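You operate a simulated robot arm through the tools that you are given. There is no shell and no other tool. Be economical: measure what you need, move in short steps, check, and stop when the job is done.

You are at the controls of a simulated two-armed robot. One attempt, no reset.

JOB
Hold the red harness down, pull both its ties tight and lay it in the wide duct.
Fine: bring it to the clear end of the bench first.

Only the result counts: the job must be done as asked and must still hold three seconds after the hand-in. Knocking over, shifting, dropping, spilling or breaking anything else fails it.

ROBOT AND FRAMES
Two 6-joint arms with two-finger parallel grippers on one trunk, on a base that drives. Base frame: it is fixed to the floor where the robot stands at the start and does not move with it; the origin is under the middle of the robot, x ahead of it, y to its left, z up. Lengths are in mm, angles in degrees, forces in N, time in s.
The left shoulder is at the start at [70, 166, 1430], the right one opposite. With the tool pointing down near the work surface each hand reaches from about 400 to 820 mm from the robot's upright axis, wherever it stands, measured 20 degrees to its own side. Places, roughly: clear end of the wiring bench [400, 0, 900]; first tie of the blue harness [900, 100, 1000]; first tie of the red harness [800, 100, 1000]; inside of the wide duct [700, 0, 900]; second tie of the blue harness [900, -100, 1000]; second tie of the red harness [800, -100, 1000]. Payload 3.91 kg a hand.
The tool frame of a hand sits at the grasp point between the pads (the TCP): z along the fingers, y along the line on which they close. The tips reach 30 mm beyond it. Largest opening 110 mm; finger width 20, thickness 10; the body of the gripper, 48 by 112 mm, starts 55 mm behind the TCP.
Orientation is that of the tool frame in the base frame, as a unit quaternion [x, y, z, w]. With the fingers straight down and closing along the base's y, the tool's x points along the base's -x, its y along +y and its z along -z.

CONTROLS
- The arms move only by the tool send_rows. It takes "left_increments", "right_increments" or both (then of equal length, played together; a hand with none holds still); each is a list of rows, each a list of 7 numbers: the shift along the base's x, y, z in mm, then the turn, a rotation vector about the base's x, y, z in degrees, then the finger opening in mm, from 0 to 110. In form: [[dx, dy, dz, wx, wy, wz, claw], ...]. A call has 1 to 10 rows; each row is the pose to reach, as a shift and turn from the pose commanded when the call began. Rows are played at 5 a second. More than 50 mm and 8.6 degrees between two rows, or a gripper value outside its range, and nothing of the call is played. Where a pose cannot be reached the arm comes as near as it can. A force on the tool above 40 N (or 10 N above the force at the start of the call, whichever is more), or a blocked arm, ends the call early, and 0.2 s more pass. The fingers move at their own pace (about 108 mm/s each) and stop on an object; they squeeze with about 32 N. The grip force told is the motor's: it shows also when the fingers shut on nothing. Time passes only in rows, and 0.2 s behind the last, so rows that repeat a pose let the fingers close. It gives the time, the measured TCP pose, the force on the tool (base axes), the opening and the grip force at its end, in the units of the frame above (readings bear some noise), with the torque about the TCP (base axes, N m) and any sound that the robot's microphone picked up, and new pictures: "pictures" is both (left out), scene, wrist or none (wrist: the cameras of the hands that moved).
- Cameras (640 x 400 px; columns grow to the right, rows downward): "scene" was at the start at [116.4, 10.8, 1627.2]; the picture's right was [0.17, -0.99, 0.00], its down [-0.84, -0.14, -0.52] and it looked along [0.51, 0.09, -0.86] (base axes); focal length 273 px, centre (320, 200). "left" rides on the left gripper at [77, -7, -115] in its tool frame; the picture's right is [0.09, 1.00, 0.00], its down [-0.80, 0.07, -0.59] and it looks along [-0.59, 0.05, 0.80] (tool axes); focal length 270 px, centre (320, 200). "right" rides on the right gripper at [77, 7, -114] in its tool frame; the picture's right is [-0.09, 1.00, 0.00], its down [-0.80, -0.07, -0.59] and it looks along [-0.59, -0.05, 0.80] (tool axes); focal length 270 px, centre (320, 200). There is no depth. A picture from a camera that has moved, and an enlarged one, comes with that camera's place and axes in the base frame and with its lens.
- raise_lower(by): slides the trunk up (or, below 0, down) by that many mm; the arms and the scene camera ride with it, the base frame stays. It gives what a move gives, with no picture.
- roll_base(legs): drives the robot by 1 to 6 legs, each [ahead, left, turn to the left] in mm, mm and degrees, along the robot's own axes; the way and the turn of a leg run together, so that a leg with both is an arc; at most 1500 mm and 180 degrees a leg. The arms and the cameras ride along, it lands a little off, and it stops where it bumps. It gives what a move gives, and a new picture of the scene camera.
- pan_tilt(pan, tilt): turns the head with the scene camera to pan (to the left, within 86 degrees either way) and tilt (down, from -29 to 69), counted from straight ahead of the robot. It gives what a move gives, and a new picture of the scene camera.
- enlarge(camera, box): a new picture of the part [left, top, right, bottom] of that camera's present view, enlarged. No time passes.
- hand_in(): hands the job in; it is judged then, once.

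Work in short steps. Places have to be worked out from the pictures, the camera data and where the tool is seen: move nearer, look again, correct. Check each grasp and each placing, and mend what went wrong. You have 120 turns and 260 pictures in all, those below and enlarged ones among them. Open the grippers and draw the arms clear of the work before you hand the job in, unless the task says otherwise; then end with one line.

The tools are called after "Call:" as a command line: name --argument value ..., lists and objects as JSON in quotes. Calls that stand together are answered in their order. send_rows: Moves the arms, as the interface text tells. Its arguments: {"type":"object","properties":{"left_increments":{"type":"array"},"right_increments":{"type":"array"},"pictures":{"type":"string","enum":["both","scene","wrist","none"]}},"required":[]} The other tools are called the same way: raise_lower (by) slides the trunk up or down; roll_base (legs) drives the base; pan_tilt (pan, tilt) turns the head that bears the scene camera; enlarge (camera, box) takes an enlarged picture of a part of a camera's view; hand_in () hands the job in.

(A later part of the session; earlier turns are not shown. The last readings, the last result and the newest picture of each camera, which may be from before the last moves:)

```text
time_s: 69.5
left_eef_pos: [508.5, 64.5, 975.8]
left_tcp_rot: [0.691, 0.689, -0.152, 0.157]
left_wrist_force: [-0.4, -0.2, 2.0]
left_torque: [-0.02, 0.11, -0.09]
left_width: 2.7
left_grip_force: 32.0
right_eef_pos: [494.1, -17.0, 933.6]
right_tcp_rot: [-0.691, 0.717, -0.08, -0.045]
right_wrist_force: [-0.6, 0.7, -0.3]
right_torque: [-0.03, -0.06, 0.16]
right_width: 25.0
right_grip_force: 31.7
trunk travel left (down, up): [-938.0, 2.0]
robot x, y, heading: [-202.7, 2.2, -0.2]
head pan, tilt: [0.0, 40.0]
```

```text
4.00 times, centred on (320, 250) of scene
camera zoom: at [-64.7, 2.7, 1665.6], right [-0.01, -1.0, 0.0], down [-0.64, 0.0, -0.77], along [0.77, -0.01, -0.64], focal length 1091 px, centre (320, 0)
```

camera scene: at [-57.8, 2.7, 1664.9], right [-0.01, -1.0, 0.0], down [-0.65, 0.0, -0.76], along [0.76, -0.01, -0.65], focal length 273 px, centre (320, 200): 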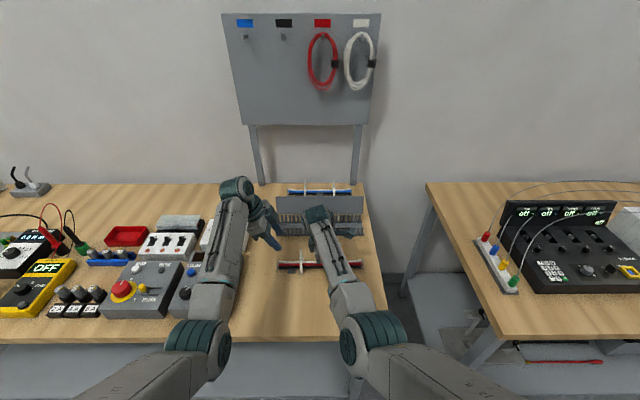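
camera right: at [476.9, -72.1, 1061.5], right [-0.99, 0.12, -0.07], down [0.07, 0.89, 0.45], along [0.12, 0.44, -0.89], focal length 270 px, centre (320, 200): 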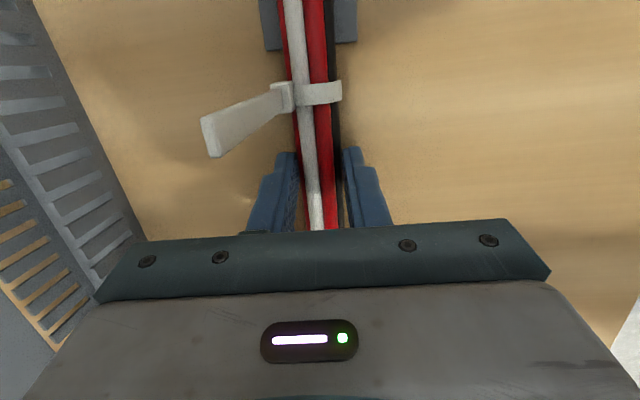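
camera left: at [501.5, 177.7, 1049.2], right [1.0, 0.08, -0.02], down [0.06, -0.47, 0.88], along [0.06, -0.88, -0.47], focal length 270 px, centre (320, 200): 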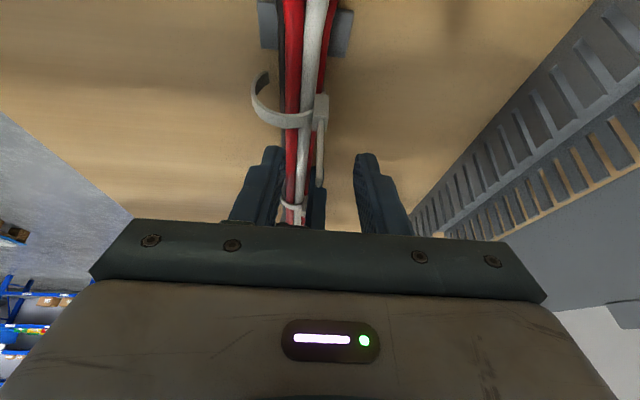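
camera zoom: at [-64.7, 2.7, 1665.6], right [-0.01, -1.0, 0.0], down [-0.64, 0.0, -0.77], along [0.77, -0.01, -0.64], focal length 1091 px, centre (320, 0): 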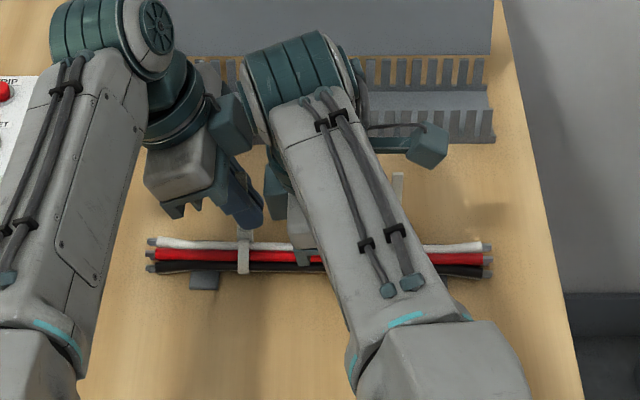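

Regripped lower. I'll press down again with the right hand and pull further.

Call:
send_rows --left_increments '[[0, 0, 0, 0, 0, 0, 0], [0, 0, 2, 0, 0, 0, 0], [0, 0, 4, 0, 0, 0, 0], [0, 0, 6, 0, 0, 0, 0]]' --right_increments '[[0, 0, -2, 0, 0, 0, 5], [0, 0, -3, 0, 0, 0, 5], [0, 0, -3, 0, 0, 0, 5], [0, 0, -3, 0, 0, 0, 5]]' --pictures "none"

Call:
enlarge --camera "left" --box '[200, 50, 440, 230]'

```text
time_s: 70.5
left_eef_pos: [505.8, 66.4, 982.1]
left_tcp_rot: [0.691, 0.69, -0.15, 0.155]
left_wrist_force: [9.4, -0.8, -13.8]
left_torque: [0.52, -0.59, -0.01]
left_width: 2.4
left_grip_force: 32.3
right_eef_pos: [492.0, -18.3, 933.8]
right_tcp_rot: [-0.691, 0.717, -0.08, -0.043]
right_wrist_force: [-12.8, 0.0, 22.9]
right_torque: [-0.13, 0.27, 0.51]
right_width: 25.7
right_grip_force: 32.0
trunk travel left (down, up): [-938.0, 2.0]
robot x, y, heading: [-200.6, 6.0, -0.6]
head pan, tilt: [0.0, 40.0]
```

```text
2.22 times, centred on (320, 140) of left
camera zoom: at [498.2, 182.9, 1053.5], right [1.0, 0.08, -0.03], down [0.06, -0.47, 0.88], along [0.06, -0.88, -0.48], focal length 601 px, centre (320, 333)
```

zoom: 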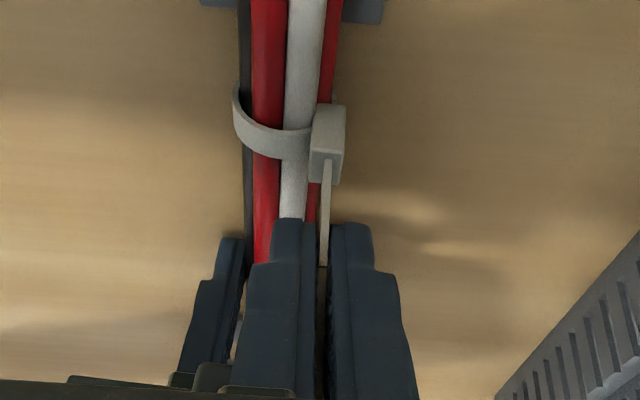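

Call:
send_rows --left_increments '[[1, -0.5, 1.5, 0, 0, 0, 0], [1, -0.5, 3, 0, 0, 0, 0], [1, -0.5, 4, 0, 0, 0, 0], [1, -0.5, 5, 0, 0, 0, 0]]' --pictures "none"

Call:
enlarge --camera "left" --box '[260, 70, 380, 160]'

```text
time_s: 71.5
left_eef_pos: [508.1, 64.8, 984.9]
left_tcp_rot: [0.691, 0.689, -0.152, 0.156]
left_wrist_force: [3.1, -5.3, -17.9]
left_torque: [0.56, -0.34, -0.07]
left_width: 2.1
left_grip_force: 31.9
right_eef_pos: [494.8, -17.9, 932.2]
right_tcp_rot: [-0.691, 0.717, -0.081, -0.044]
right_wrist_force: [-2.3, 5.0, 23.0]
right_torque: [0.3, 0.03, 0.42]
right_width: 25.2
right_grip_force: 32.1
trunk travel left (down, up): [-938.0, 2.0]
robot x, y, heading: [-199.8, 0.8, -0.4]
head pan, tilt: [0.0, 40.0]
```

```text
4.44 times, centred on (320, 115) of left
camera zoom: at [500.8, 181.9, 1056.5], right [1.0, 0.08, -0.03], down [0.06, -0.47, 0.88], along [0.06, -0.88, -0.48], focal length 1201 px, centre (320, 578)
```

zoom: 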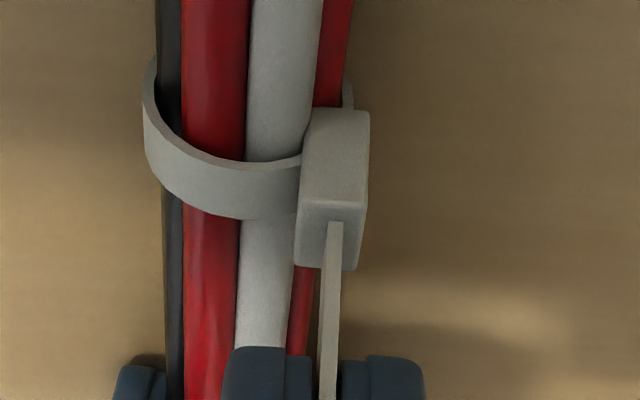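

Similar to the first tie's end state. One more pull to confirm it's at its stop.

Call:
send_rows --left_increments '[[0, -0.5, 1.5, 0, 0, 0, 0], [0, -0.5, 3, 0, 0, 0, 0], [0, -0.5, 4, 0, 0, 0, 0]]' --pictures "none"

Call:
enlarge --camera "left" --box '[260, 70, 380, 160]'

```text
time_s: 72.3
left_eef_pos: [507.4, 64.5, 989.7]
left_tcp_rot: [0.691, 0.69, -0.151, 0.157]
left_wrist_force: [1.6, -8.0, -19.7]
left_torque: [0.43, -0.26, -0.08]
left_width: 1.9
left_grip_force: 31.5
right_eef_pos: [494.5, -17.8, 932.2]
right_tcp_rot: [-0.691, 0.717, -0.08, -0.044]
right_wrist_force: [1.0, 6.4, 22.6]
right_torque: [0.47, 0.0, 0.39]
right_width: 25.4
right_grip_force: 32.1
trunk travel left (down, up): [-938.0, 2.0]
robot x, y, heading: [-192.8, 3.1, -0.5]
head pan, tilt: [0.0, 40.0]
```

```text
4.44 times, centred on (320, 115) of left
camera zoom: at [500.8, 181.3, 1061.3], right [1.0, 0.08, -0.03], down [0.06, -0.47, 0.88], along [0.06, -0.88, -0.48], focal length 1201 px, centre (320, 578)
```

zoom: 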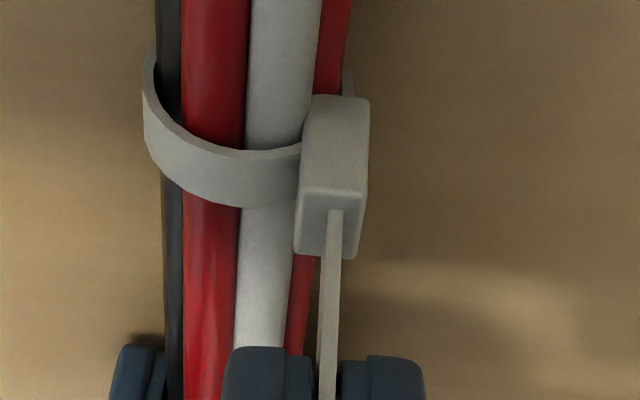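

The loop no longer shrinks at about 20 N, and total pull is about 37 mm as with tie 1, so both ties are tight. I'll relax, release the left hand and retreat it outboard.

Call:
send_rows --left_increments '[[0, 0, -5, 0, 0, 0, 0], [0, 0, -5, 0, 0, 0, 20], [0, 0, -5, 0, 0, 0, 36], [0, 30, -5, 0, 0, 0, 36], [0, 70, 5, 0, 0, 0, 36], [0, 110, 30, 0, 0, 0, 36]]' --pictures "both"

Call:
enlarge --camera "left" --box '[200, 30, 440, 210]'

Call:
enlarge --camera "scene" --box '[240, 180, 400, 280]'

```text
time_s: 73.7
left_eef_pos: [507.4, 176.0, 1018.5]
left_tcp_rot: [0.691, 0.689, -0.151, 0.158]
left_wrist_force: [-0.2, -0.6, 0.7]
left_torque: [0.02, -0.02, 0.02]
left_width: 35.9
left_grip_force: 0.1
right_eef_pos: [492.9, -17.7, 932.6]
right_tcp_rot: [-0.69, 0.717, -0.081, -0.044]
right_wrist_force: [8.2, 0.2, 11.7]
right_torque: [0.08, 0.03, -0.03]
right_width: 25.0
right_grip_force: 32.1
trunk travel left (down, up): [-938.0, 2.0]
robot x, y, heading: [-200.5, 6.2, -0.4]
head pan, tilt: [0.0, 40.0]
camera scene: at [-65.7, 4.9, 1665.7], right [-0.01, -1.0, 0.0], down [-0.64, 0.0, -0.77], along [0.77, -0.01, -0.64], focal length 273 px, centre (320, 200)
camera left: at [500.8, 293.8, 1090.5], right [1.0, 0.08, -0.03], down [0.06, -0.47, 0.88], along [0.06, -0.88, -0.47], focal length 270 px, centre (320, 200)
```

scene: 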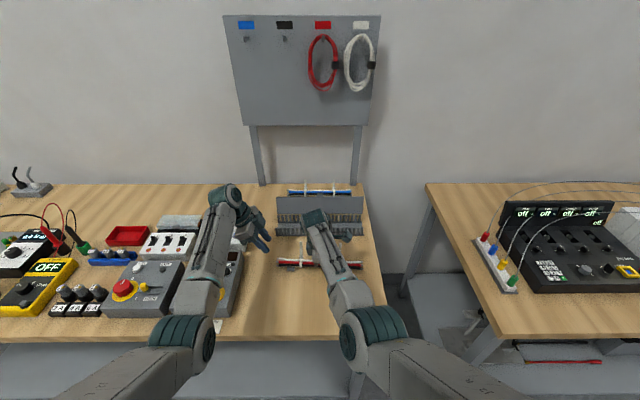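
left: 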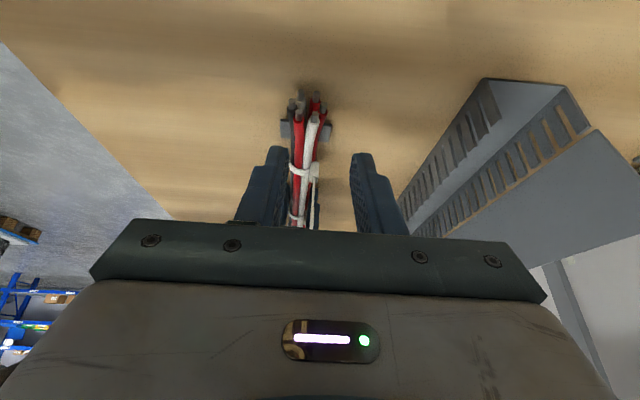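

```text
2.22 times, centred on (320, 120) of left
camera zoom: at [500.8, 293.8, 1090.5], right [1.0, 0.08, -0.03], down [0.06, -0.47, 0.88], along [0.06, -0.88, -0.47], focal length 601 px, centre (320, 378)
```

zoom: 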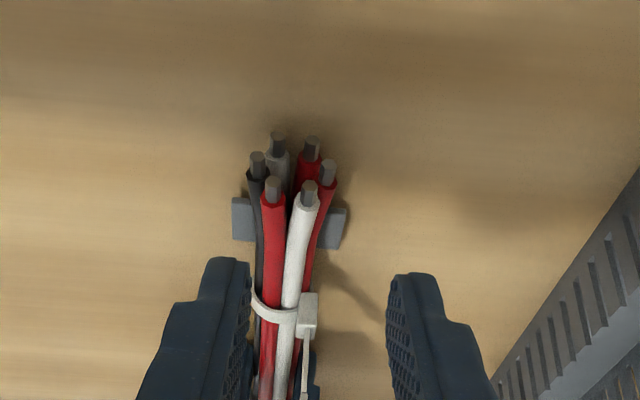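

```text
4.00 times, centred on (320, 230) of scene
camera zoom: at [-65.7, 4.9, 1665.7], right [-0.01, -1.0, 0.0], down [-0.64, 0.0, -0.77], along [0.77, -0.01, -0.64], focal length 1091 px, centre (320, 80)
```

zoom: 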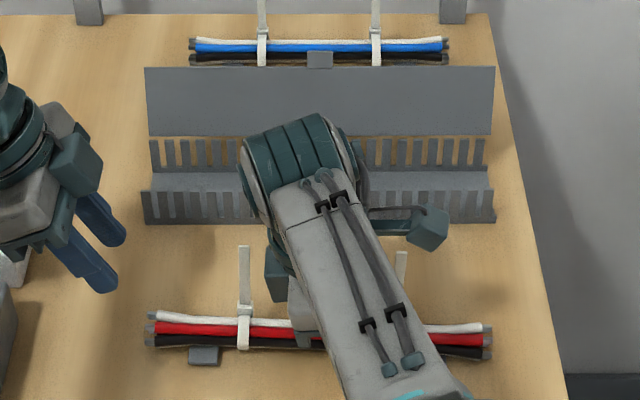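

Both ties look snug. Next I'll lift the harness with the right hand, moving forward as it rises because of the fold limit.

Call:
send_rows --right_increments '[[2, 0, 8, 0, 0, 0, 5], [10, 2, 20, 0, 0, 0, 5], [22, 6, 33, 0, 0, 0, 5], [36, 10, 46, 0, 0, 0, 5], [50, 12, 60, 0, 0, 0, 5], [54, 14, 66, 0, 0, 0, 5]]' --left_increments '[[0, 5, 0, 0, 0, 0, 36], [0, 10, 0, 0, 0, 0, 36], [0, 20, 5, 0, 0, 0, 36], [0, 30, 10, 0, 0, 0, 36], [0, 40, 15, 0, 0, 0, 36], [0, 40, 20, 0, 0, 0, 36]]' --pictures "both"

```text
time_s: 75.1
left_eef_pos: [507.6, 215.2, 1038.1]
left_tcp_rot: [0.69, 0.69, -0.152, 0.158]
left_wrist_force: [0.2, -0.8, -0.1]
left_torque: [-0.02, 0.02, 0.01]
left_width: 36.0
left_grip_force: 0.1
right_eef_pos: [546.3, -3.2, 996.6]
right_tcp_rot: [-0.691, 0.717, -0.08, -0.045]
right_wrist_force: [0.0, -0.2, -2.7]
right_torque: [-0.06, -0.03, 0.03]
right_width: 25.3
right_grip_force: 32.3
trunk travel left (down, up): [-938.0, 2.0]
robot x, y, heading: [-198.8, 1.7, -0.5]
head pan, tilt: [0.0, 40.0]
camera scene: at [-64.5, 2.9, 1665.6], right [-0.01, -1.0, 0.0], down [-0.64, 0.0, -0.77], along [0.77, -0.01, -0.64], focal length 273 px, centre (320, 200)
camera right: at [532.0, -56.8, 1121.5], right [-0.99, 0.12, -0.07], down [0.08, 0.89, 0.45], along [0.11, 0.44, -0.89], focal length 270 px, centre (320, 200)
camera left: at [501.2, 333.1, 1110.9], right [1.0, 0.08, -0.03], down [0.06, -0.47, 0.88], along [0.06, -0.88, -0.48], focal length 270 px, centre (320, 200)
```

scene: 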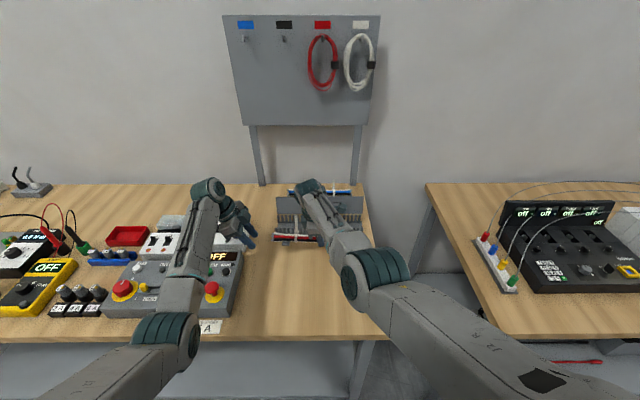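
right: 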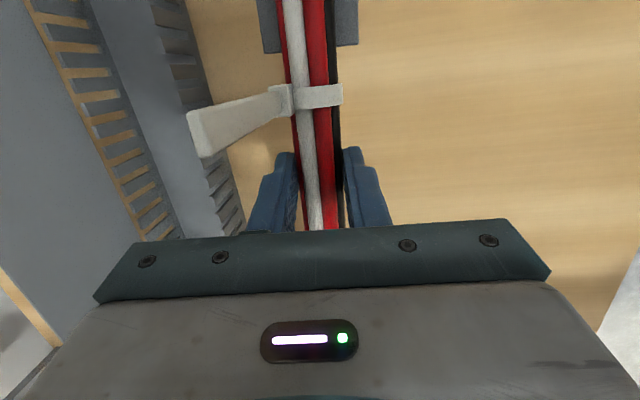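
left: 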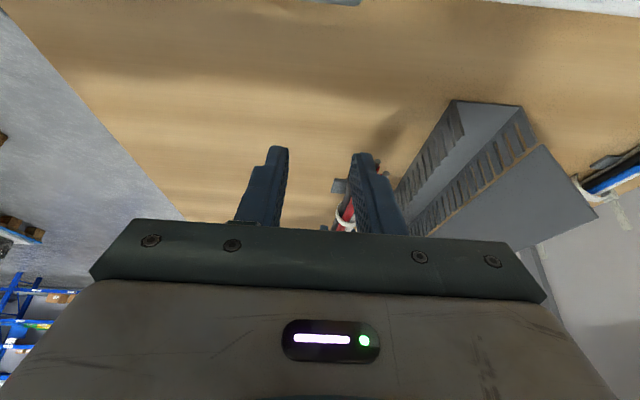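

The harness is lifted (2.7 N). I'll enlarge the right wrist view to measure the duct and lid from here.

Call:
enlarge --camera "right" --box '[0, 0, 340, 212]'

```text
1.88 times, centred on (170, 106) of right
camera zoom: at [532.0, -56.8, 1121.5], right [-0.99, 0.12, -0.07], down [0.08, 0.89, 0.45], along [0.11, 0.44, -0.89], focal length 509 px, centre (602, 377)
```

zoom: 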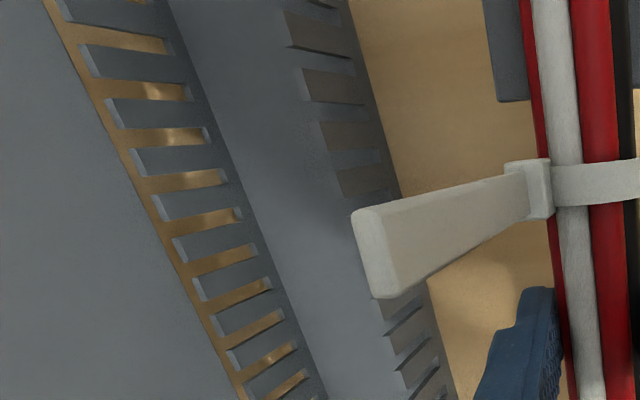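

Duct interior measures x≈640–706 with the lid base at ≈707. I'll lean the hand 9° toward the robot for lid clearance, and check the harness yaw.

Call:
send_rows --right_increments '[[0, 0, 0, 0, -4.5, 0, 5], [0, 0, 0, 0, -9, 0, 5], [0, 0, 2, 0, -9, 0, 5]]' --pictures "none"

Call:
enlarge --camera "scene" --box '[240, 170, 400, 270]'

```text
time_s: 75.9
left_eef_pos: [510.3, 215.2, 1038.4]
left_tcp_rot: [0.691, 0.689, -0.151, 0.156]
left_wrist_force: [-0.7, 0.1, -0.1]
left_torque: [0.01, -0.03, -0.03]
left_width: 35.7
left_grip_force: 0.0
right_eef_pos: [548.3, -3.7, 998.7]
right_tcp_rot: [-0.683, 0.718, -0.134, 0.013]
right_wrist_force: [0.3, -0.4, -2.3]
right_torque: [-0.06, -0.01, 0.02]
right_width: 25.3
right_grip_force: 32.0
trunk travel left (down, up): [-938.0, 2.0]
robot x, y, heading: [-203.2, 4.1, -0.3]
head pan, tilt: [0.0, 40.0]
```

```text
4.00 times, centred on (320, 220) of scene
camera zoom: at [-63.8, 2.5, 1665.6], right [-0.01, -1.0, 0.0], down [-0.64, 0.0, -0.77], along [0.77, -0.01, -0.64], focal length 1091 px, centre (320, 120)
```

zoom: 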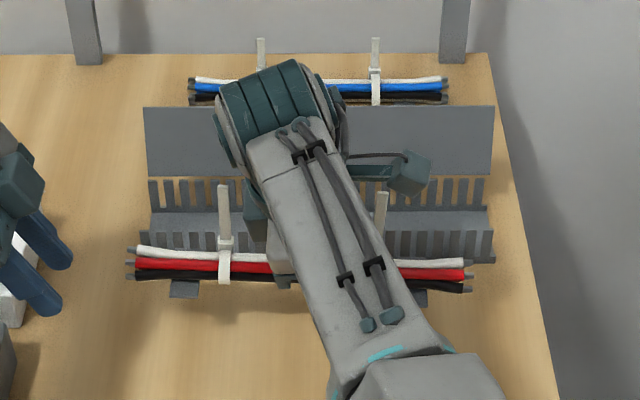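

Harness is parallel to the duct, but about 18 mm too far toward +y. I'll shift it −18 mm in y, then drive ahead so it's over the duct.

Call:
send_rows --right_increments '[[0, -9, 1, 0, 0, 0, 5], [0, -18, 2, 0, 0, 0, 5]]' --pictures "none"

Call:
roll_base --legs '[[105, 0, 0]]'

Call:
enlarge --camera "scene" --box '[240, 180, 400, 280]'

Call:
enlarge --camera "right" --box '[60, 0, 480, 260]'

```text
time_s: 76.5
left_eef_pos: [508.7, 214.5, 1039.3]
left_tcp_rot: [0.691, 0.69, -0.15, 0.157]
left_wrist_force: [-0.7, 0.4, -0.3]
left_torque: [-0.03, -0.01, 0.01]
left_width: 36.0
left_grip_force: 0.0
right_eef_pos: [547.5, -23.0, 1001.2]
right_tcp_rot: [-0.682, 0.719, -0.133, 0.012]
right_wrist_force: [-1.0, 0.0, -3.1]
right_torque: [-0.04, -0.01, 0.0]
right_width: 25.1
right_grip_force: 32.6
trunk travel left (down, up): [-938.0, 2.0]
robot x, y, heading: [-199.4, 3.3, -0.3]
head pan, tilt: [0.0, 40.0]
```

```text
time_s: 77.7
left_eef_pos: [613.5, 212.7, 1042.4]
left_tcp_rot: [0.692, 0.689, -0.15, 0.158]
left_wrist_force: [-0.2, 0.4, 0.3]
left_torque: [0.01, 0.0, 0.03]
left_width: 36.2
left_grip_force: 0.1
right_eef_pos: [651.6, -24.6, 1004.7]
right_tcp_rot: [-0.681, 0.72, -0.135, 0.013]
right_wrist_force: [-0.9, 0.7, -2.5]
right_torque: [-0.04, -0.01, -0.01]
right_width: 25.5
right_grip_force: 31.7
trunk travel left (down, up): [-938.0, 2.0]
robot x, y, heading: [-91.0, 0.2, -0.5]
head pan, tilt: [0.0, 40.0]
camera scene: at [37.5, 1.3, 1666.2], right [-0.01, -1.0, 0.0], down [-0.64, 0.01, -0.77], along [0.77, -0.01, -0.64], focal length 273 px, centre (320, 200)
```

scene: 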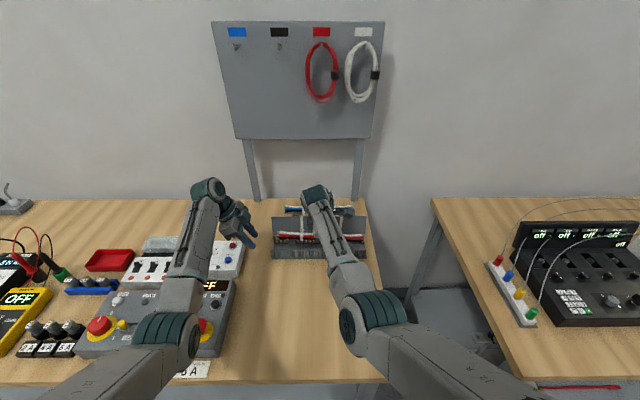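

```text
4.00 times, centred on (320, 230) of scene
camera zoom: at [37.5, 1.3, 1666.2], right [-0.01, -1.0, 0.0], down [-0.64, 0.01, -0.77], along [0.77, -0.01, -0.64], focal length 1091 px, centre (320, 80)
```

zoom: 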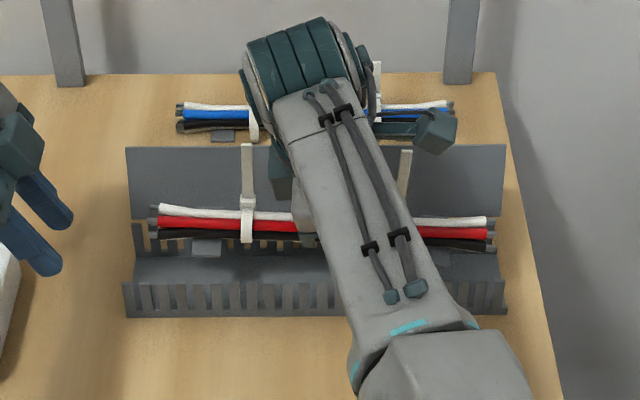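

```text
1.52 times, centred on (270, 130) of right
camera zoom: at [616.4, -78.9, 1125.3], right [-0.97, 0.12, -0.23], down [0.01, 0.89, 0.46], along [0.26, 0.44, -0.86], focal length 412 px, centre (396, 307)
```

zoom: 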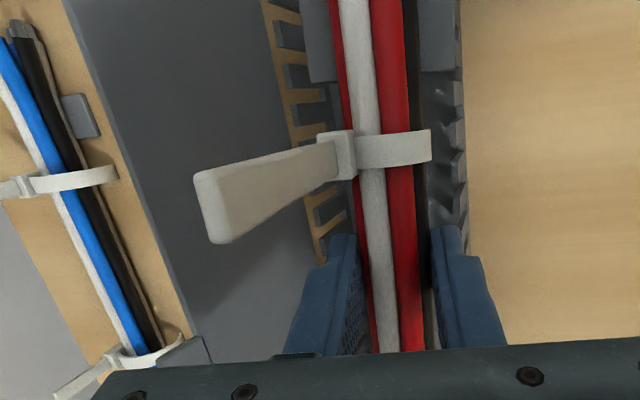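

Harness is above the duct, centred lengthwise. I'll move 16 mm ahead, start lowering and check clearances.

Call:
send_rows --right_increments '[[8, 0, 0, 0, 0, 0, 5], [16, 0, -5, 0, 0, 0, 5], [16, 0, -15, 0, 0, 0, 5], [16, 0, -25, 0, 0, 0, 5]]' --pictures "wrist"

Call:
enlarge --camera "scene" --box '[240, 180, 400, 280]'

Call:
enlarge --camera "left" --box '[300, 20, 620, 220]'

```text
time_s: 78.7
left_eef_pos: [618.5, 213.2, 1039.2]
left_tcp_rot: [0.691, 0.689, -0.152, 0.157]
left_wrist_force: [-0.1, 0.2, -0.8]
left_torque: [-0.02, 0.0, 0.0]
left_width: 36.3
left_grip_force: 0.1
right_eef_pos: [669.5, -26.3, 976.2]
right_tcp_rot: [-0.682, 0.719, -0.134, 0.012]
right_wrist_force: [0.1, -0.3, -3.2]
right_torque: [-0.04, 0.0, 0.01]
right_width: 25.2
right_grip_force: 31.9
trunk travel left (down, up): [-938.0, 2.0]
robot x, y, heading: [-89.8, 5.0, -0.6]
head pan, tilt: [0.0, 40.0]
camera right: at [636.1, -79.5, 1097.1], right [-0.97, 0.12, -0.22], down [0.01, 0.89, 0.46], along [0.25, 0.44, -0.86], focal length 270 px, centre (320, 200)
```

right: 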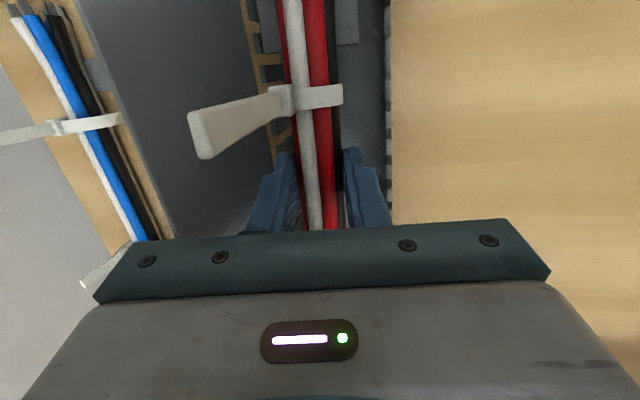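

```text
4.00 times, centred on (320, 230) of scene
camera zoom: at [44.1, 1.6, 1665.5], right [-0.01, -1.0, 0.0], down [-0.64, 0.01, -0.77], along [0.77, -0.01, -0.64], focal length 1091 px, centre (320, 80)
```

zoom: 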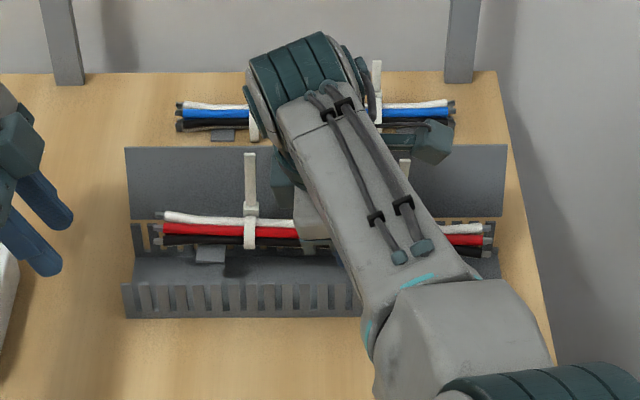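

```text
2.00 times, centred on (460, 120) of left
camera zoom: at [610.4, 330.0, 1110.5], right [1.0, 0.08, -0.03], down [0.06, -0.47, 0.88], along [0.05, -0.88, -0.48], focal length 541 px, centre (40, 360)
```

zoom: 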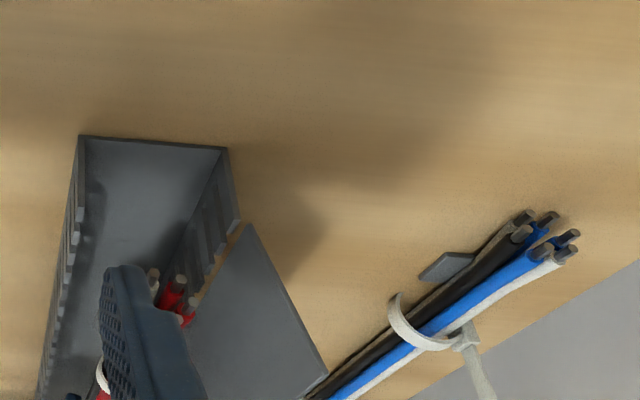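

The harness is yawed about 2.4° (its +y end is further back). I'll correct the yaw, shift −2 mm in x and lower 20 mm.

Call:
send_rows --right_increments '[[-2, 0, 0, 0, 0, 2.4, 5], [-2, 0, -8, 0, 0, 2.4, 5], [-2, 0, -16, 0, 0, 2.4, 5], [-2, 0, -22, 0, 0, 2.4, 5]]' --pictures "wrist"

Call:
enlarge --camera "scene" --box '[240, 180, 400, 280]'

Call:
enlarge --camera "left" --box '[300, 60, 500, 210]'

```text
time_s: 79.7
left_eef_pos: [617.0, 212.8, 1040.7]
left_tcp_rot: [0.692, 0.688, -0.152, 0.157]
left_wrist_force: [0.3, -0.2, 0.6]
left_torque: [0.04, 0.03, 0.03]
left_width: 36.1
left_grip_force: 0.0
right_eef_pos: [669.3, -25.2, 955.4]
right_tcp_rot: [-0.697, 0.705, -0.134, 0.015]
right_wrist_force: [0.1, 0.2, -1.9]
right_torque: [-0.05, 0.03, -0.01]
right_width: 25.2
right_grip_force: 32.5
trunk travel left (down, up): [-938.0, 2.0]
robot x, y, heading: [-92.4, 1.6, -0.6]
head pan, tilt: [0.0, 40.0]
camera right: at [636.8, -80.6, 1075.9], right [-0.97, 0.08, -0.22], down [-0.03, 0.89, 0.46], along [0.23, 0.45, -0.86], focal length 270 px, centre (320, 200)
```

right: 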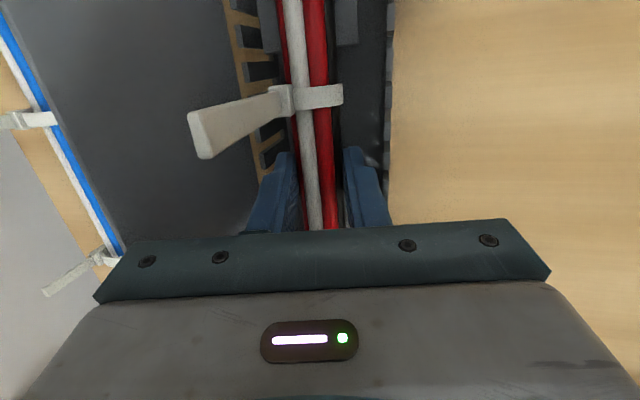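

```text
4.00 times, centred on (320, 230) of scene
camera zoom: at [43.5, 1.4, 1665.6], right [-0.01, -1.0, 0.0], down [-0.64, 0.01, -0.77], along [0.77, -0.01, -0.64], focal length 1091 px, centre (320, 80)
```

zoom: 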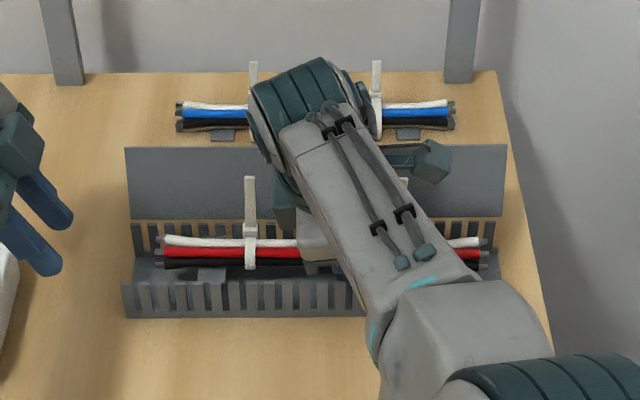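

```text
2.67 times, centred on (400, 135) of left
camera zoom: at [610.0, 329.8, 1110.9], right [1.0, 0.08, -0.03], down [0.06, -0.47, 0.88], along [0.05, -0.88, -0.48], focal length 721 px, centre (107, 373)
```

zoom: 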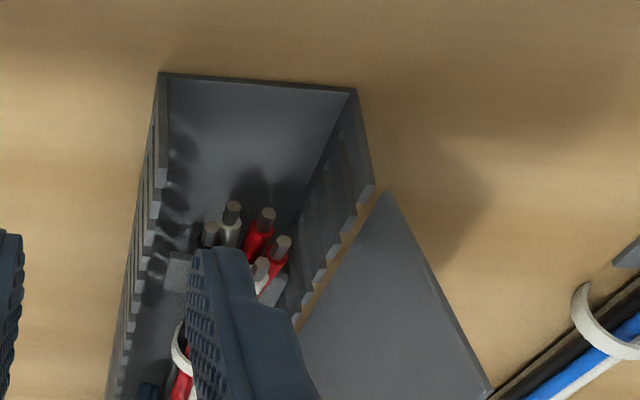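

The harness is entering the duct cleanly with its feet between the walls. Lowering further in small steps.

Call:
send_rows --right_increments '[[0, 0, -5, 0, 0, 0, 5], [0, 0, -10, 0, 0, 0, 5], [0, 0, -14, 0, 0, 0, 5], [0, 0, -17, 0, 0, 0, 5]]' --pictures "none"

Call:
enlarge --camera "scene" --box '[240, 180, 400, 280]'

Call:
enlarge --camera "left" --box '[300, 60, 500, 210]'

```text
time_s: 80.7
left_eef_pos: [617.1, 212.7, 1040.5]
left_tcp_rot: [0.692, 0.688, -0.152, 0.157]
left_wrist_force: [-0.4, 0.6, -0.5]
left_torque: [0.0, 0.01, -0.03]
left_width: 36.0
left_grip_force: 0.1
right_eef_pos: [670.0, -24.6, 939.7]
right_tcp_rot: [-0.697, 0.705, -0.135, 0.015]
right_wrist_force: [-0.2, -0.5, 2.2]
right_torque: [-0.44, 0.05, -0.01]
right_width: 25.0
right_grip_force: 32.1
trunk travel left (down, up): [-938.0, 2.0]
robot x, y, heading: [-88.5, 1.2, -0.8]
head pan, tilt: [0.0, 40.0]
```

```text
4.00 times, centred on (320, 230) of scene
camera zoom: at [42.2, 1.6, 1665.8], right [-0.01, -1.0, 0.0], down [-0.64, 0.01, -0.77], along [0.77, -0.01, -0.64], focal length 1091 px, centre (320, 80)
```

zoom: 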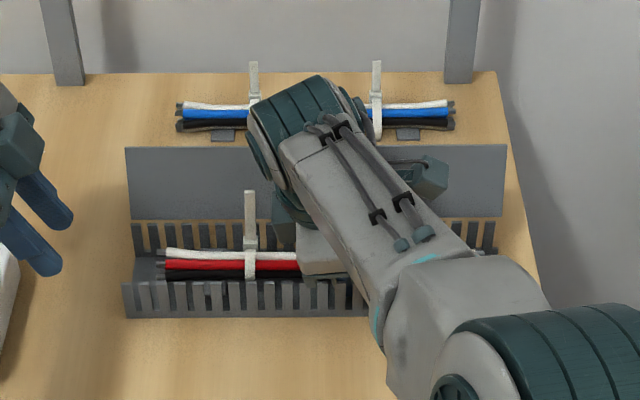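

```text
2.67 times, centred on (400, 135) of left
camera zoom: at [609.3, 330.0, 1111.4], right [1.0, 0.08, -0.03], down [0.06, -0.47, 0.88], along [0.05, -0.88, -0.48], focal length 721 px, centre (107, 373)
```

zoom: 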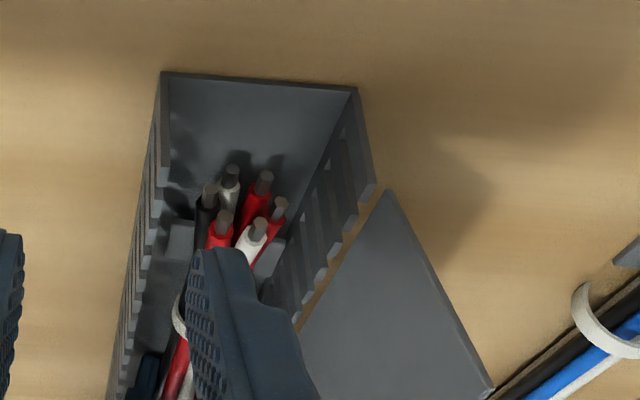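

First contact with the duct floor. I'll lower 3 mm more, gently rotating back the 9° roll, then open slightly.

Call:
send_rows --right_increments '[[0, 0, -1.5, 0, 0, 0, 5], [0, 0, -3, 0, 0, 0, 5], [0, 0, -3, 0, 0, 0, 20], [0, 0, -3, 0, 0, 0, 32], [0, 0, -3, 0, 0, 0, 36], [0, 0, -3, 0, 0, 0, 36]]' --pictures "wrist"

Call:
enlarge --camera "left" --box '[300, 60, 500, 210]'

Call:
enlarge --camera "right" --box '[180, 0, 460, 230]'

```text
time_s: 82.1
left_eef_pos: [616.2, 213.4, 1041.1]
left_tcp_rot: [0.692, 0.688, -0.152, 0.156]
left_wrist_force: [0.8, 0.1, -0.1]
left_torque: [0.0, 0.0, -0.03]
left_width: 35.9
left_grip_force: 0.0
right_eef_pos: [668.9, -24.1, 938.1]
right_tcp_rot: [-0.696, 0.705, -0.136, 0.016]
right_wrist_force: [13.7, 1.6, 23.6]
right_torque: [0.17, -0.06, -0.06]
right_width: 27.0
right_grip_force: 0.0
trunk travel left (down, up): [-938.0, 2.0]
robot x, y, heading: [-91.4, 1.5, -0.7]
head pan, tilt: [0.0, 40.0]
camera right: at [635.9, -79.6, 1058.7], right [-0.97, 0.08, -0.23], down [-0.03, 0.89, 0.46], along [0.24, 0.45, -0.86], focal length 270 px, centre (320, 200)
```

right: 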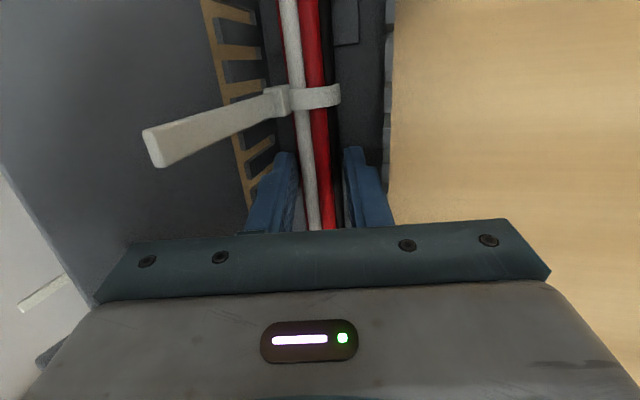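

```text
2.67 times, centred on (400, 135) of left
camera zoom: at [608.4, 330.5, 1112.1], right [1.0, 0.08, -0.03], down [0.06, -0.47, 0.88], along [0.05, -0.88, -0.48], focal length 721 px, centre (107, 373)
```

zoom: 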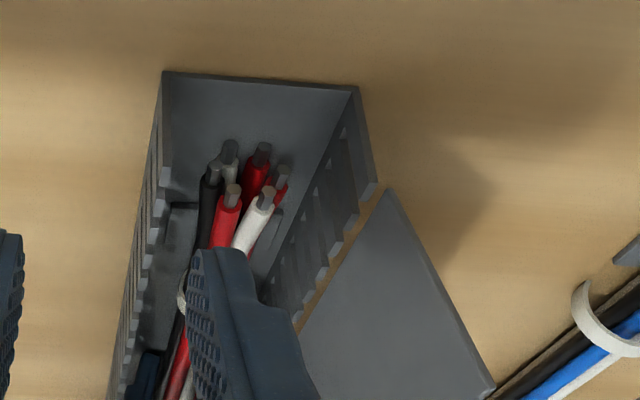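

```text
1.74 times, centred on (320, 115) of right
camera zoom: at [635.9, -79.6, 1058.7], right [-0.97, 0.08, -0.23], down [-0.03, 0.89, 0.46], along [0.24, 0.45, -0.86], focal length 470 px, centre (320, 348)
```

zoom: 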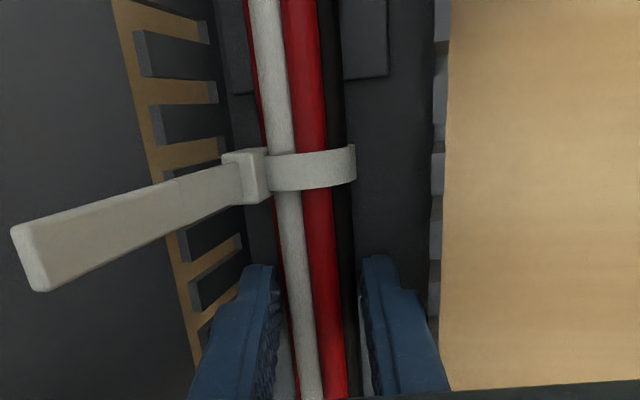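

The −x fingertip is pressing the duct floor (23 N), which stops it opening. I'll rise 4 mm while opening.

Call:
send_rows --right_increments '[[0, 0, 2, 0, 0, 0, 36], [0, 0, 4, 0, 0, 0, 38], [0, 0, 5, 0, 0, 0, 38], [0, 0, 5, 0, 0, 0, 38]]' --pictures "none"

Call:
enlarge --camera "right" --box '[180, 0, 460, 230]'

```text
time_s: 83.1
left_eef_pos: [618.6, 211.9, 1038.1]
left_tcp_rot: [0.691, 0.689, -0.152, 0.155]
left_wrist_force: [-0.8, -0.5, -0.1]
left_torque: [-0.04, 0.01, -0.02]
left_width: 36.2
left_grip_force: 0.0
right_eef_pos: [670.2, -24.9, 938.0]
right_tcp_rot: [-0.697, 0.705, -0.133, 0.013]
right_wrist_force: [14.8, 2.8, 8.4]
right_torque: [0.05, 0.18, -0.24]
right_width: 29.5
right_grip_force: 0.0
trunk travel left (down, up): [-938.0, 2.0]
robot x, y, heading: [-94.4, 2.9, -0.6]
head pan, tilt: [0.0, 40.0]
```

```text
1.74 times, centred on (320, 115) of right
camera zoom: at [637.5, -79.7, 1059.3], right [-0.97, 0.08, -0.22], down [-0.03, 0.89, 0.45], along [0.23, 0.45, -0.86], focal length 470 px, centre (320, 348)
```

zoom: 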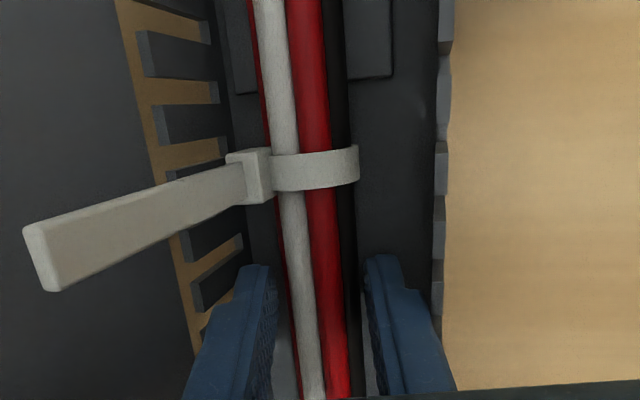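

The outer side of the −x finger touches the front wall, so I'll stop opening at 29 mm (the bundle is 25). Then I'll shift 3 mm +x and back straight up slowly.

Call:
send_rows --right_increments '[[2, 0, 1, 0, 0, 0, 30], [3, 0, 3, 0, 0, 0, 30], [3, 0, 6, 0, 0, 0, 31], [3, 0, 10, 0, 0, 0, 32]]' --pictures "wrist"

Call:
enlarge --camera "left" --box '[300, 60, 500, 210]'

Call:
enlarge --camera "scene" --box '[240, 180, 400, 280]'

```text
time_s: 84.1
left_eef_pos: [616.4, 211.6, 1040.0]
left_tcp_rot: [0.691, 0.689, -0.151, 0.157]
left_wrist_force: [0.4, 0.0, -0.1]
left_torque: [-0.06, 0.02, -0.02]
left_width: 36.0
left_grip_force: 0.0
right_eef_pos: [670.3, -25.5, 948.6]
right_tcp_rot: [-0.697, 0.704, -0.133, 0.013]
right_wrist_force: [-5.9, -0.5, -1.1]
right_torque: [-0.03, 0.2, -0.01]
right_width: 30.3
right_grip_force: 0.1
trunk travel left (down, up): [-938.0, 2.0]
robot x, y, heading: [-94.9, 2.8, -0.6]
head pan, tilt: [0.0, 40.0]
camera right: at [638.7, -80.6, 1069.2], right [-0.97, 0.08, -0.22], down [-0.03, 0.89, 0.45], along [0.23, 0.45, -0.86], focal length 270 px, centre (320, 200)
```

right: 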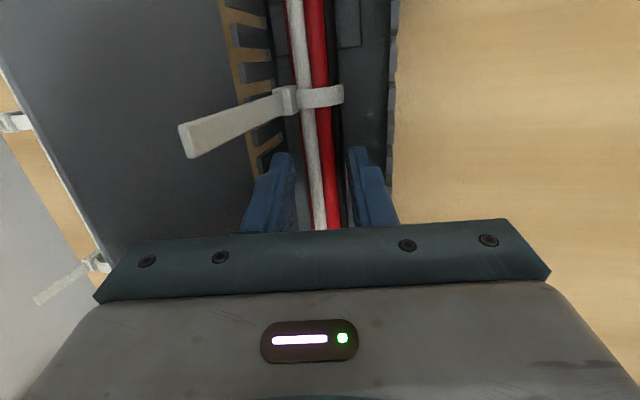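

```text
2.67 times, centred on (400, 135) of left
camera zoom: at [609.3, 329.8, 1111.2], right [1.0, 0.08, -0.03], down [0.06, -0.47, 0.88], along [0.05, -0.88, -0.48], focal length 721 px, centre (107, 373)
```

zoom: 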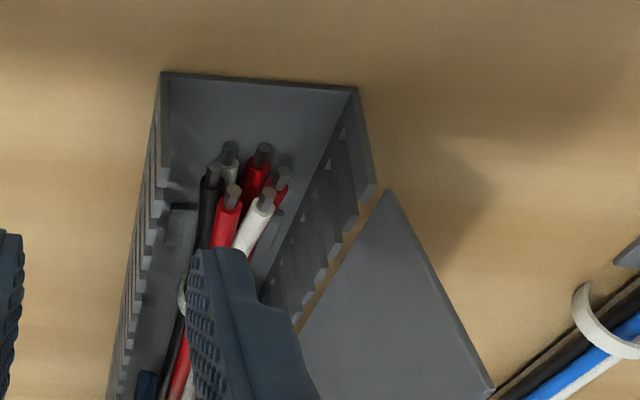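

```text
4.00 times, centred on (320, 230) of scene
camera zoom: at [42.4, 1.5, 1665.6], right [-0.01, -1.0, 0.0], down [-0.64, 0.01, -0.77], along [0.77, -0.01, -0.64], focal length 1091 px, centre (320, 80)
```

zoom: 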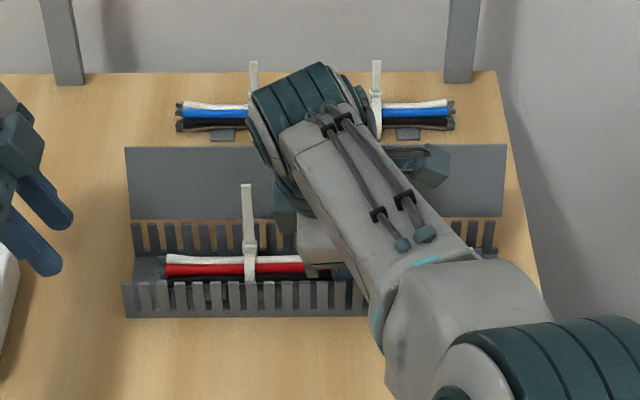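

The hand rises free while the harness stays down. I'll continue up, taking 1.5 mm off x to relieve the −6 N side load.

Call:
send_rows --right_increments '[[-1.5, 0, 5, 0, 0, 0, 32], [-2, 0, 12, 0, 0, 0, 34], [-3, 0, 22, 0, 0, 0, 36], [-5, 0, 34, 0, 0, 0, 40]]' --pictures "wrist"

Call:
enlarge --camera "left" --box '[300, 60, 500, 210]'

```text
time_s: 85.1
left_eef_pos: [617.5, 212.7, 1040.2]
left_tcp_rot: [0.692, 0.688, -0.152, 0.156]
left_wrist_force: [0.1, 0.0, -0.7]
left_torque: [-0.02, 0.0, 0.0]
left_width: 36.0
left_grip_force: 0.2
right_eef_pos: [666.3, -24.5, 984.3]
right_tcp_rot: [-0.697, 0.704, -0.134, 0.015]
right_wrist_force: [0.2, -0.5, 0.4]
right_torque: [0.05, 0.04, 0.0]
right_width: 40.0
right_grip_force: 0.1
trunk travel left (down, up): [-938.0, 2.0]
robot x, y, heading: [-92.2, 1.4, -0.7]
head pan, tilt: [0.0, 40.0]
camera right: at [634.5, -79.2, 1104.6], right [-0.97, 0.08, -0.22], down [-0.03, 0.89, 0.46], along [0.24, 0.45, -0.86], focal length 270 px, centre (320, 200)
```

right: 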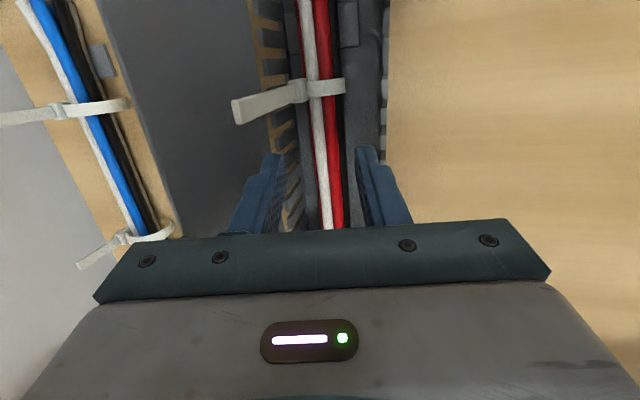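

```text
2.67 times, centred on (400, 135) of left
camera zoom: at [609.4, 330.1, 1111.3], right [1.0, 0.08, -0.03], down [0.06, -0.47, 0.88], along [0.05, -0.88, -0.48], focal length 721 px, centre (107, 373)
```

zoom: 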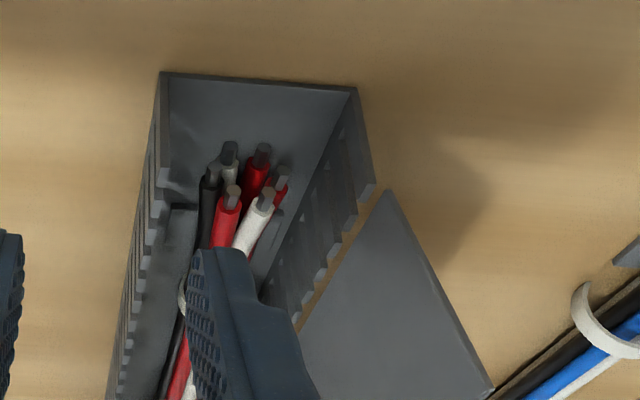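

The harness stays in the duct and the hand is above it. I'll rise a bit more, then back the base away.

Call:
send_rows --right_increments '[[0, 0, 10, 0, 0, 0, 40], [2, 0, 20, 0, 0, 0, 40]]' --pictures "none"

Call:
roll_base --legs '[[-170, 0, 0]]'

Call:
enlarge --camera "scene" --box '[240, 160, 400, 260]'

Call:
enlarge --camera "right" --box '[0, 0, 400, 250]'

```text
time_s: 85.7
left_eef_pos: [616.8, 213.2, 1039.8]
left_tcp_rot: [0.691, 0.689, -0.15, 0.157]
left_wrist_force: [0.1, -0.3, -0.8]
left_torque: [0.01, 0.02, 0.03]
left_width: 35.9
left_grip_force: 0.1
right_eef_pos: [667.6, -23.9, 1002.7]
right_tcp_rot: [-0.696, 0.705, -0.134, 0.015]
right_wrist_force: [-0.6, 0.1, 0.6]
right_torque: [-0.01, 0.01, 0.01]
right_width: 40.2
right_grip_force: 0.0
trunk travel left (down, up): [-938.0, 2.0]
robot x, y, heading: [-92.2, 2.8, -0.6]
head pan, tilt: [0.0, 40.0]
```

```text
time_s: 87.2
left_eef_pos: [449.0, 214.5, 1037.7]
left_tcp_rot: [0.691, 0.689, -0.153, 0.156]
left_wrist_force: [-0.5, 0.7, 0.1]
left_torque: [0.02, 0.03, -0.03]
left_width: 35.9
left_grip_force: 0.2
right_eef_pos: [500.0, -23.0, 1001.2]
right_tcp_rot: [-0.697, 0.705, -0.132, 0.014]
right_wrist_force: [0.5, 0.0, -0.3]
right_torque: [-0.02, -0.02, 0.04]
right_width: 39.9
right_grip_force: 0.1
trunk travel left (down, up): [-938.0, 2.0]
robot x, y, heading: [-262.5, 6.5, -0.5]
head pan, tilt: [0.0, 40.0]
camera scene: at [-122.6, 3.2, 1665.1], right [-0.01, -1.0, 0.0], down [-0.65, 0.01, -0.76], along [0.76, -0.01, -0.65], focal length 273 px, centre (320, 200)
```

scene: 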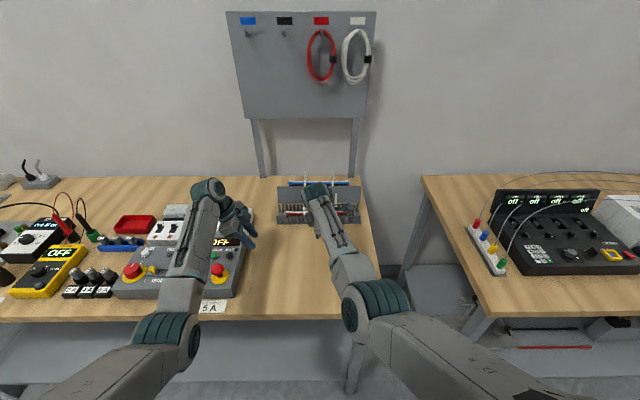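

```text
4.00 times, centred on (320, 210) of scene
camera zoom: at [-122.6, 3.2, 1665.1], right [-0.01, -1.0, 0.0], down [-0.65, 0.01, -0.76], along [0.76, -0.01, -0.65], focal length 1091 px, centre (320, 160)
```

zoom: 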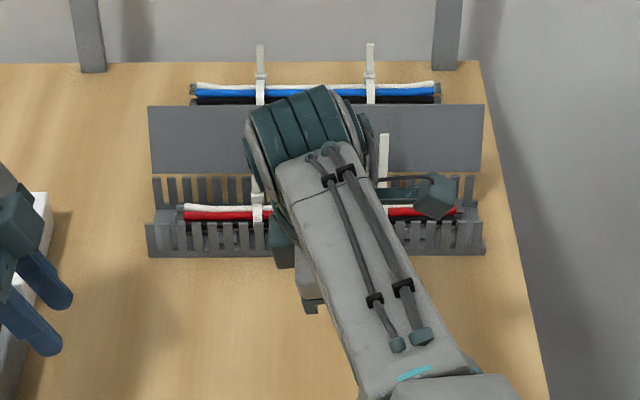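

```text
1.60 times, centred on (200, 125) of right
camera zoom: at [468.4, -78.5, 1121.5], right [-0.97, 0.08, -0.22], down [-0.03, 0.89, 0.46], along [0.23, 0.45, -0.86], focal length 432 px, centre (512, 320)
```

zoom: 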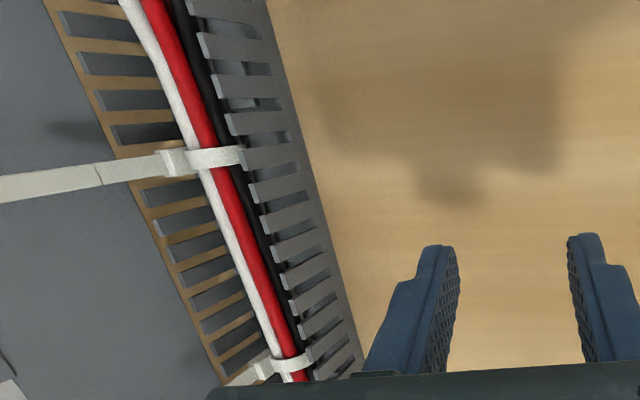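

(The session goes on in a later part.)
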